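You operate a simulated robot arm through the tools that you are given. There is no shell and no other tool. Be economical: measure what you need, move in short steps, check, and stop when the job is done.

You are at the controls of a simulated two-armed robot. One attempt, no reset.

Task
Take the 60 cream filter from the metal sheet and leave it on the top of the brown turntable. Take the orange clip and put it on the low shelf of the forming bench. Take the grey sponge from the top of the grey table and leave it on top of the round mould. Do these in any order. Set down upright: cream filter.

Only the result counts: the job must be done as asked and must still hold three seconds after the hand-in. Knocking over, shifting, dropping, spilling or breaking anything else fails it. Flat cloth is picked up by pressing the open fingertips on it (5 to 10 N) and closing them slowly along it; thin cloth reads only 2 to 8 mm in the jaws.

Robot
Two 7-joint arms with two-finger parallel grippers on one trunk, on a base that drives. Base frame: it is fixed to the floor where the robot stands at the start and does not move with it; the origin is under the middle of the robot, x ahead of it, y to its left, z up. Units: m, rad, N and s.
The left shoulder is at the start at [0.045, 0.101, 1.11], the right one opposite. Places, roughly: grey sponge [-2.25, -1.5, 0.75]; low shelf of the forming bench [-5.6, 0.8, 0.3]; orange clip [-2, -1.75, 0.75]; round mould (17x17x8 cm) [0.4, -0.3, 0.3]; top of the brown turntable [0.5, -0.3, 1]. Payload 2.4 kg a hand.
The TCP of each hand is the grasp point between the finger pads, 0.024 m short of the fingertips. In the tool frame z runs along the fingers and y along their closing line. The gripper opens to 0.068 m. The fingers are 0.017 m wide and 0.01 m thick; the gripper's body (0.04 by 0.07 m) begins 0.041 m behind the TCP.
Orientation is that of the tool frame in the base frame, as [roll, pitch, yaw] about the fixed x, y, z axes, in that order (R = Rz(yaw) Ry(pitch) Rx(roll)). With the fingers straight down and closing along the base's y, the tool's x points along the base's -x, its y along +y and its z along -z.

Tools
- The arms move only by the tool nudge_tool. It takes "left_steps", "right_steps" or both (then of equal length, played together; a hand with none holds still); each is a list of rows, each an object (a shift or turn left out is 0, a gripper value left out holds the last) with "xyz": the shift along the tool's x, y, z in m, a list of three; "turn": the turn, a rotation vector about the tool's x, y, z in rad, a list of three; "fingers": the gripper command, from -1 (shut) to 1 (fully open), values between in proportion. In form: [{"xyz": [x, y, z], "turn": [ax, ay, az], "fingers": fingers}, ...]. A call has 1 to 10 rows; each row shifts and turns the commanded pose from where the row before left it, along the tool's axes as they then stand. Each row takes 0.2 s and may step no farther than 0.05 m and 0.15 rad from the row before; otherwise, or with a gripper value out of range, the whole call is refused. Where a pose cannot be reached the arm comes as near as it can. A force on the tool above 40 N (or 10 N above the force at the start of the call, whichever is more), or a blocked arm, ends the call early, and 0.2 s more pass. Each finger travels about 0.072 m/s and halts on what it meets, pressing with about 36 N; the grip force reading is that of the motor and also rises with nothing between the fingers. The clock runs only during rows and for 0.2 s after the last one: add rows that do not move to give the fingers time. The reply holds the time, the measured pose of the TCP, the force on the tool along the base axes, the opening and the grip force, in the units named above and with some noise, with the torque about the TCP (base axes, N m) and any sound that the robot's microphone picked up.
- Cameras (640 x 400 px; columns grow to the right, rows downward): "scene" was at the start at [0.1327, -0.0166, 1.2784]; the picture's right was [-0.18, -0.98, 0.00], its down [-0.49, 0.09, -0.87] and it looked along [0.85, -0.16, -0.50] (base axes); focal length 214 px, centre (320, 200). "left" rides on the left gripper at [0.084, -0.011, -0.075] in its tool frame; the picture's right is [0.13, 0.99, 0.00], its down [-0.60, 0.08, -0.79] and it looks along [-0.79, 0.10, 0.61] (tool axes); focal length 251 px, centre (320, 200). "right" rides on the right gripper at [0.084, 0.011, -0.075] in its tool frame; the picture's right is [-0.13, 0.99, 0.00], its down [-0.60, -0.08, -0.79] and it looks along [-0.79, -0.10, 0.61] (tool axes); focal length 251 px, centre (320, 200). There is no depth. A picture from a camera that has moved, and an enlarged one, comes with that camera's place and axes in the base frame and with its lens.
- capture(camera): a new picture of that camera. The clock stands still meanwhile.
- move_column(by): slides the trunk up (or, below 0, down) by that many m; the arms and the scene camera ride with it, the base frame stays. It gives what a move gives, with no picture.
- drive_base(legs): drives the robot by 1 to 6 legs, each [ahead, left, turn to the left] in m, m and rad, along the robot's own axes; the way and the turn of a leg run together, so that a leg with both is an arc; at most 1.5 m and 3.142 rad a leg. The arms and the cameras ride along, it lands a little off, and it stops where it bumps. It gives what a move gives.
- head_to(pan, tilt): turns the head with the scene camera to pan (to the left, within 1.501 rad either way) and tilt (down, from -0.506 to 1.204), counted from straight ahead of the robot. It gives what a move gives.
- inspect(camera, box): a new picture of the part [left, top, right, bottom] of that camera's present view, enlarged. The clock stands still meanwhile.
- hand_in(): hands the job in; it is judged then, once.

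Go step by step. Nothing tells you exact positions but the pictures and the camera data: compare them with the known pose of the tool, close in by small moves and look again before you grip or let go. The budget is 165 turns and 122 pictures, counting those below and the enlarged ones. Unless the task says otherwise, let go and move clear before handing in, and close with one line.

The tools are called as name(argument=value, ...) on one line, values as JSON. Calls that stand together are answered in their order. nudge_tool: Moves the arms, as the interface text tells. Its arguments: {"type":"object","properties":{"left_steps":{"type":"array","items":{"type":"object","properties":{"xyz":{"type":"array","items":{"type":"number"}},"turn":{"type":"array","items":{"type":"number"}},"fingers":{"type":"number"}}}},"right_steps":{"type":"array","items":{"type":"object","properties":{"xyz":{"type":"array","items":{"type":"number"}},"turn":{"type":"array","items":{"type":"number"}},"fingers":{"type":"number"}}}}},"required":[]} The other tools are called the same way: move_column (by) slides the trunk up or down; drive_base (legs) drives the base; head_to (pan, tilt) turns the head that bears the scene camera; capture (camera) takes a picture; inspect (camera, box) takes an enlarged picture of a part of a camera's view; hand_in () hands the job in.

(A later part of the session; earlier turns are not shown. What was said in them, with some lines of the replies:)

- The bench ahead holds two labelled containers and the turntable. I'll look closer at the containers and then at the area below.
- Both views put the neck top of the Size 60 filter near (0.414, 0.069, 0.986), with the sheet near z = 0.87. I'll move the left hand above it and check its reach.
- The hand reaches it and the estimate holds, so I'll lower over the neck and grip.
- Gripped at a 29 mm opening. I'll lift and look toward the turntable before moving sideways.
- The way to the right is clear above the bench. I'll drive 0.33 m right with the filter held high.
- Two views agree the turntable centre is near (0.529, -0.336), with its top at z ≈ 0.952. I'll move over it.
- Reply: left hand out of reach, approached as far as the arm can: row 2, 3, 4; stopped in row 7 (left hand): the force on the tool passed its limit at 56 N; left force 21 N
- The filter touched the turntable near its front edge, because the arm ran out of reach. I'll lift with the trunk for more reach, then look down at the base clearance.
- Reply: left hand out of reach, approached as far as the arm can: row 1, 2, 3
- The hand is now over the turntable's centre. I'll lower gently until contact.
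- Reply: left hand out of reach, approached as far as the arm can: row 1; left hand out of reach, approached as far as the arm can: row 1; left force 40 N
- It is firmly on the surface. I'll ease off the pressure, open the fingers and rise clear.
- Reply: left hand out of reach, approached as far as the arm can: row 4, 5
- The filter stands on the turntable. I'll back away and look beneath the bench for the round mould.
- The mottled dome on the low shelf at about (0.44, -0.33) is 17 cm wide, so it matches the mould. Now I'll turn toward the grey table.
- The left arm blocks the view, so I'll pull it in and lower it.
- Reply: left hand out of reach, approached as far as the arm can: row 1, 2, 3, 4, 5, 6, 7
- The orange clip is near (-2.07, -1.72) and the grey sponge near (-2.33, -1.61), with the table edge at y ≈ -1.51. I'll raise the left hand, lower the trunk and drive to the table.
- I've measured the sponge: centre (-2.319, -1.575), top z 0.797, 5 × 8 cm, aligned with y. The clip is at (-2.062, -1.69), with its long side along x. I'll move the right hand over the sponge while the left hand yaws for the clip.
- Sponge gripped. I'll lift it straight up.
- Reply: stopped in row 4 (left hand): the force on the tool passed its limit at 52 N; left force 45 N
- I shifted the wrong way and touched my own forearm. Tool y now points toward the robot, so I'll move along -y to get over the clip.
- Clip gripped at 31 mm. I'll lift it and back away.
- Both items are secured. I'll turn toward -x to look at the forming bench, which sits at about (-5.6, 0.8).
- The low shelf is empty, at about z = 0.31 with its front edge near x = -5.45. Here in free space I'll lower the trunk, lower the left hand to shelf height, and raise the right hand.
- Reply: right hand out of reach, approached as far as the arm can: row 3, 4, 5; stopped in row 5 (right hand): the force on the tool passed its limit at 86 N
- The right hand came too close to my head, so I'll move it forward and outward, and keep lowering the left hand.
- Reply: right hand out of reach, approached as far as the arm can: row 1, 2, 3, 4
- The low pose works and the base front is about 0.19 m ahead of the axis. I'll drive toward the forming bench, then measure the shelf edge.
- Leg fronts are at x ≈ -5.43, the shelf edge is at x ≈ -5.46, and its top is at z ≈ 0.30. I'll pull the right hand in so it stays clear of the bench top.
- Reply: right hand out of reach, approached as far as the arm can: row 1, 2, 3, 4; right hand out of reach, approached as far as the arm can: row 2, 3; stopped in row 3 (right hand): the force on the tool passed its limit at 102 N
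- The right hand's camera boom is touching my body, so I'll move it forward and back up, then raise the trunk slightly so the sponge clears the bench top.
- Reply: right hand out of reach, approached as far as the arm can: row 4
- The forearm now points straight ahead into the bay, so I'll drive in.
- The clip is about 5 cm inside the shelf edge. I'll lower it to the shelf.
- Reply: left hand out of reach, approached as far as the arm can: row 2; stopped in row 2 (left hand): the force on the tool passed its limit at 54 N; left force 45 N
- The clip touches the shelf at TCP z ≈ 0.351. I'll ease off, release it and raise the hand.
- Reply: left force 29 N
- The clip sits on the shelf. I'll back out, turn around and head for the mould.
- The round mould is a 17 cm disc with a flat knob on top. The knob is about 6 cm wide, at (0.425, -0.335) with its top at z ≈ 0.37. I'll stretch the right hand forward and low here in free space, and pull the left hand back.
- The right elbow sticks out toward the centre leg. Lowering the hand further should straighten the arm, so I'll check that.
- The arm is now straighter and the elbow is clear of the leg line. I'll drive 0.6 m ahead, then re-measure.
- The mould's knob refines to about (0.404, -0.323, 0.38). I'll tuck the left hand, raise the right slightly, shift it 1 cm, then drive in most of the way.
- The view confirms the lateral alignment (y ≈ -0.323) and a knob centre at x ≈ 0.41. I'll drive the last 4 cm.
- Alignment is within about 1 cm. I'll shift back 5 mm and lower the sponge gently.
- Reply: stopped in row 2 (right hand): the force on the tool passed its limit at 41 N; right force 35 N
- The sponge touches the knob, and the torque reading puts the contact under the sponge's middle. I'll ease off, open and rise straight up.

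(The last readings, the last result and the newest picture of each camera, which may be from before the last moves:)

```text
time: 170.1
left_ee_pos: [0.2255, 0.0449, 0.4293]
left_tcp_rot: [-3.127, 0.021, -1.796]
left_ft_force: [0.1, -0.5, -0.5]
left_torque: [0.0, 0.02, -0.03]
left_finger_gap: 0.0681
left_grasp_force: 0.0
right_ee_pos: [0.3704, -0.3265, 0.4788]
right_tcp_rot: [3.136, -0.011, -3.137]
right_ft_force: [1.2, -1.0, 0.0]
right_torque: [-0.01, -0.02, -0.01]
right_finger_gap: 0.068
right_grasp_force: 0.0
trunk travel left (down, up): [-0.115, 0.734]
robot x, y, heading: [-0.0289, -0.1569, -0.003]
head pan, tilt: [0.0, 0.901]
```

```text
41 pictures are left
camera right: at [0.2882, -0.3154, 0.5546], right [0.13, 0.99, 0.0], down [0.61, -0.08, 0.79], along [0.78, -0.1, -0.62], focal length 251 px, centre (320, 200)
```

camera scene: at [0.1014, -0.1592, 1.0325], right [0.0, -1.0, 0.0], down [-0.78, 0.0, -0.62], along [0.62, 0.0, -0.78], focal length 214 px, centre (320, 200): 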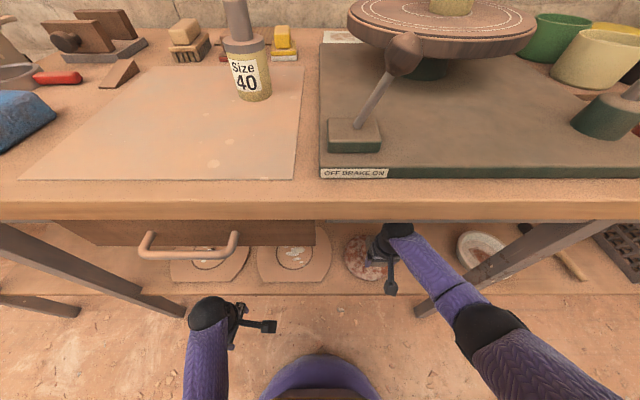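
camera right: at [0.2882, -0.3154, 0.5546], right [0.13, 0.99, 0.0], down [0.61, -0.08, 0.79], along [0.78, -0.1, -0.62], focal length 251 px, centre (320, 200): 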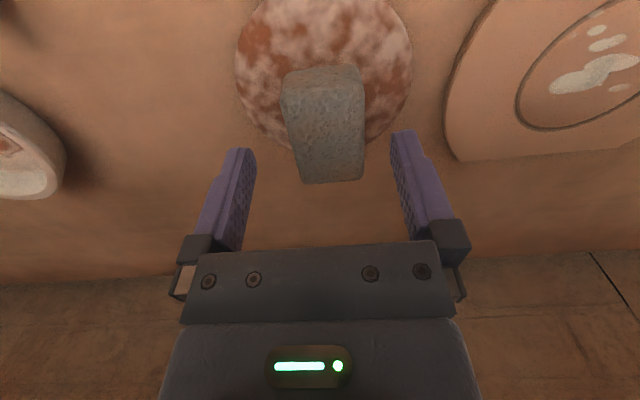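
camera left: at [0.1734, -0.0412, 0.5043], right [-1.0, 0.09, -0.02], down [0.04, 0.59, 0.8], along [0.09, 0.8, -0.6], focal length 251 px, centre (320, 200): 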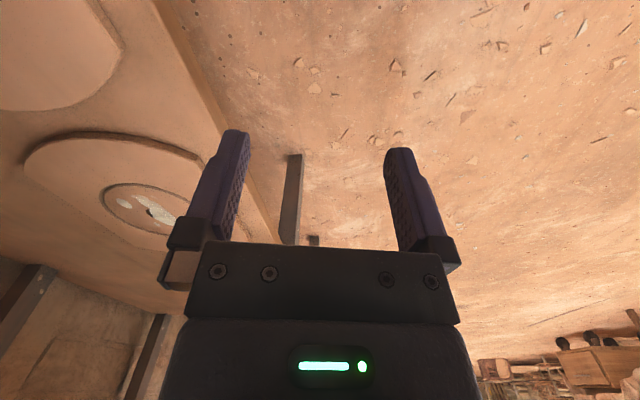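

The sponge rests on the knob. I'll back away and check the final state.

drive_base(legs=[[-0.75, 0, 0]])

head_to(pan=-0.1, tilt=0.5)

capture(camera="scene")

inspect(camera="scene", box=[280, 60, 400, 240])

```text
time: 174.2
left_ee_pos: [-0.5366, 0.0465, 0.4289]
left_tcp_rot: [-3.125, 0.023, -1.8]
left_ft_force: [0.5, -0.1, 0.6]
left_torque: [-0.05, -0.01, -0.01]
left_finger_gap: 0.0679
left_grasp_force: 0.0
right_ee_pos: [-0.3915, -0.3247, 0.4777]
right_tcp_rot: [3.136, -0.008, -3.139]
right_ft_force: [-0.7, 1.6, -0.3]
right_torque: [-0.01, -0.02, -0.03]
right_finger_gap: 0.0679
right_grasp_force: 0.1
trunk travel left (down, up): [-0.115, 0.734]
robot x, y, heading: [-0.7959, -0.1578, 0.002]
head pan, tilt: [0.0, 0.901]
```

```text
time: 175.1
left_ee_pos: [-0.5356, 0.0454, 0.4305]
left_tcp_rot: [-3.125, 0.022, -1.796]
left_ft_force: [-0.6, -0.3, -0.3]
left_torque: [0.03, 0.03, 0.0]
left_finger_gap: 0.068
left_grasp_force: 0.2
right_ee_pos: [-0.3921, -0.3243, 0.479]
right_tcp_rot: [3.134, -0.01, -3.139]
right_ft_force: [-0.5, -1.0, -0.3]
right_torque: [0.05, 0.02, 0.01]
right_finger_gap: 0.0678
right_grasp_force: 0.1
trunk travel left (down, up): [-0.115, 0.734]
robot x, y, heading: [-0.7944, -0.1556, 0.001]
head pan, tilt: [-0.099, 0.499]
```

```text
40 pictures are left
camera scene: at [-0.6043, -0.1672, 1.0663], right [-0.1, -0.99, 0.0], down [-0.48, 0.05, -0.88], along [0.87, -0.09, -0.48], focal length 214 px, centre (320, 200)
```

scene: 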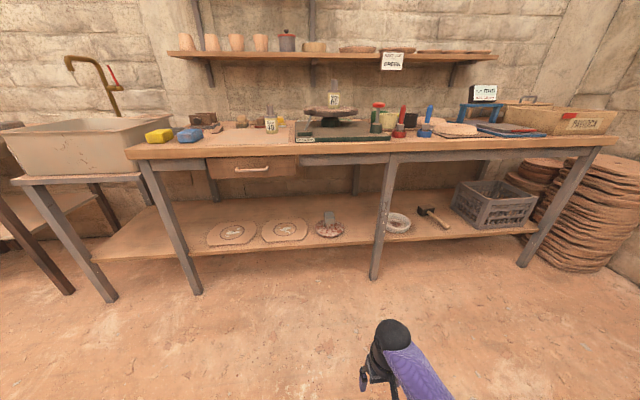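

```text
2.22 times, centred on (340, 150) of scene
camera zoom: at [-0.6043, -0.1672, 1.0663], right [-0.1, -0.99, 0.0], down [-0.48, 0.05, -0.88], along [0.87, -0.09, -0.48], focal length 477 px, centre (276, 311)
```

zoom: 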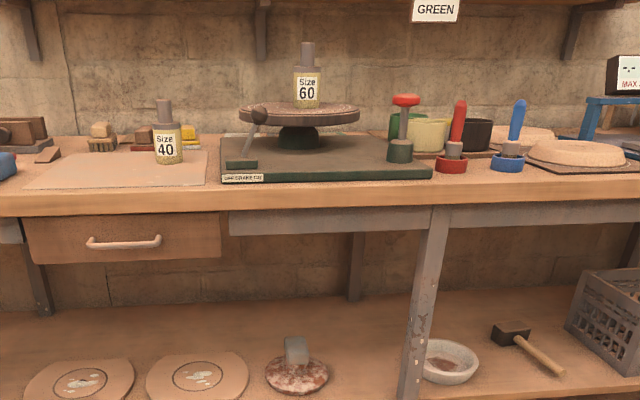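

The filter stands upright on the turntable, the sponge sits on the mould and the clip is on the low shelf. Both hands are clear, so I'm handing in.

hand_in()

```text
The job is handed in.
```

The job is handed in: the size 60 cream filter is upright on the turntable, the orange clip is on the low shelf of the forming bench, and the grey sponge is on top of the round mould.
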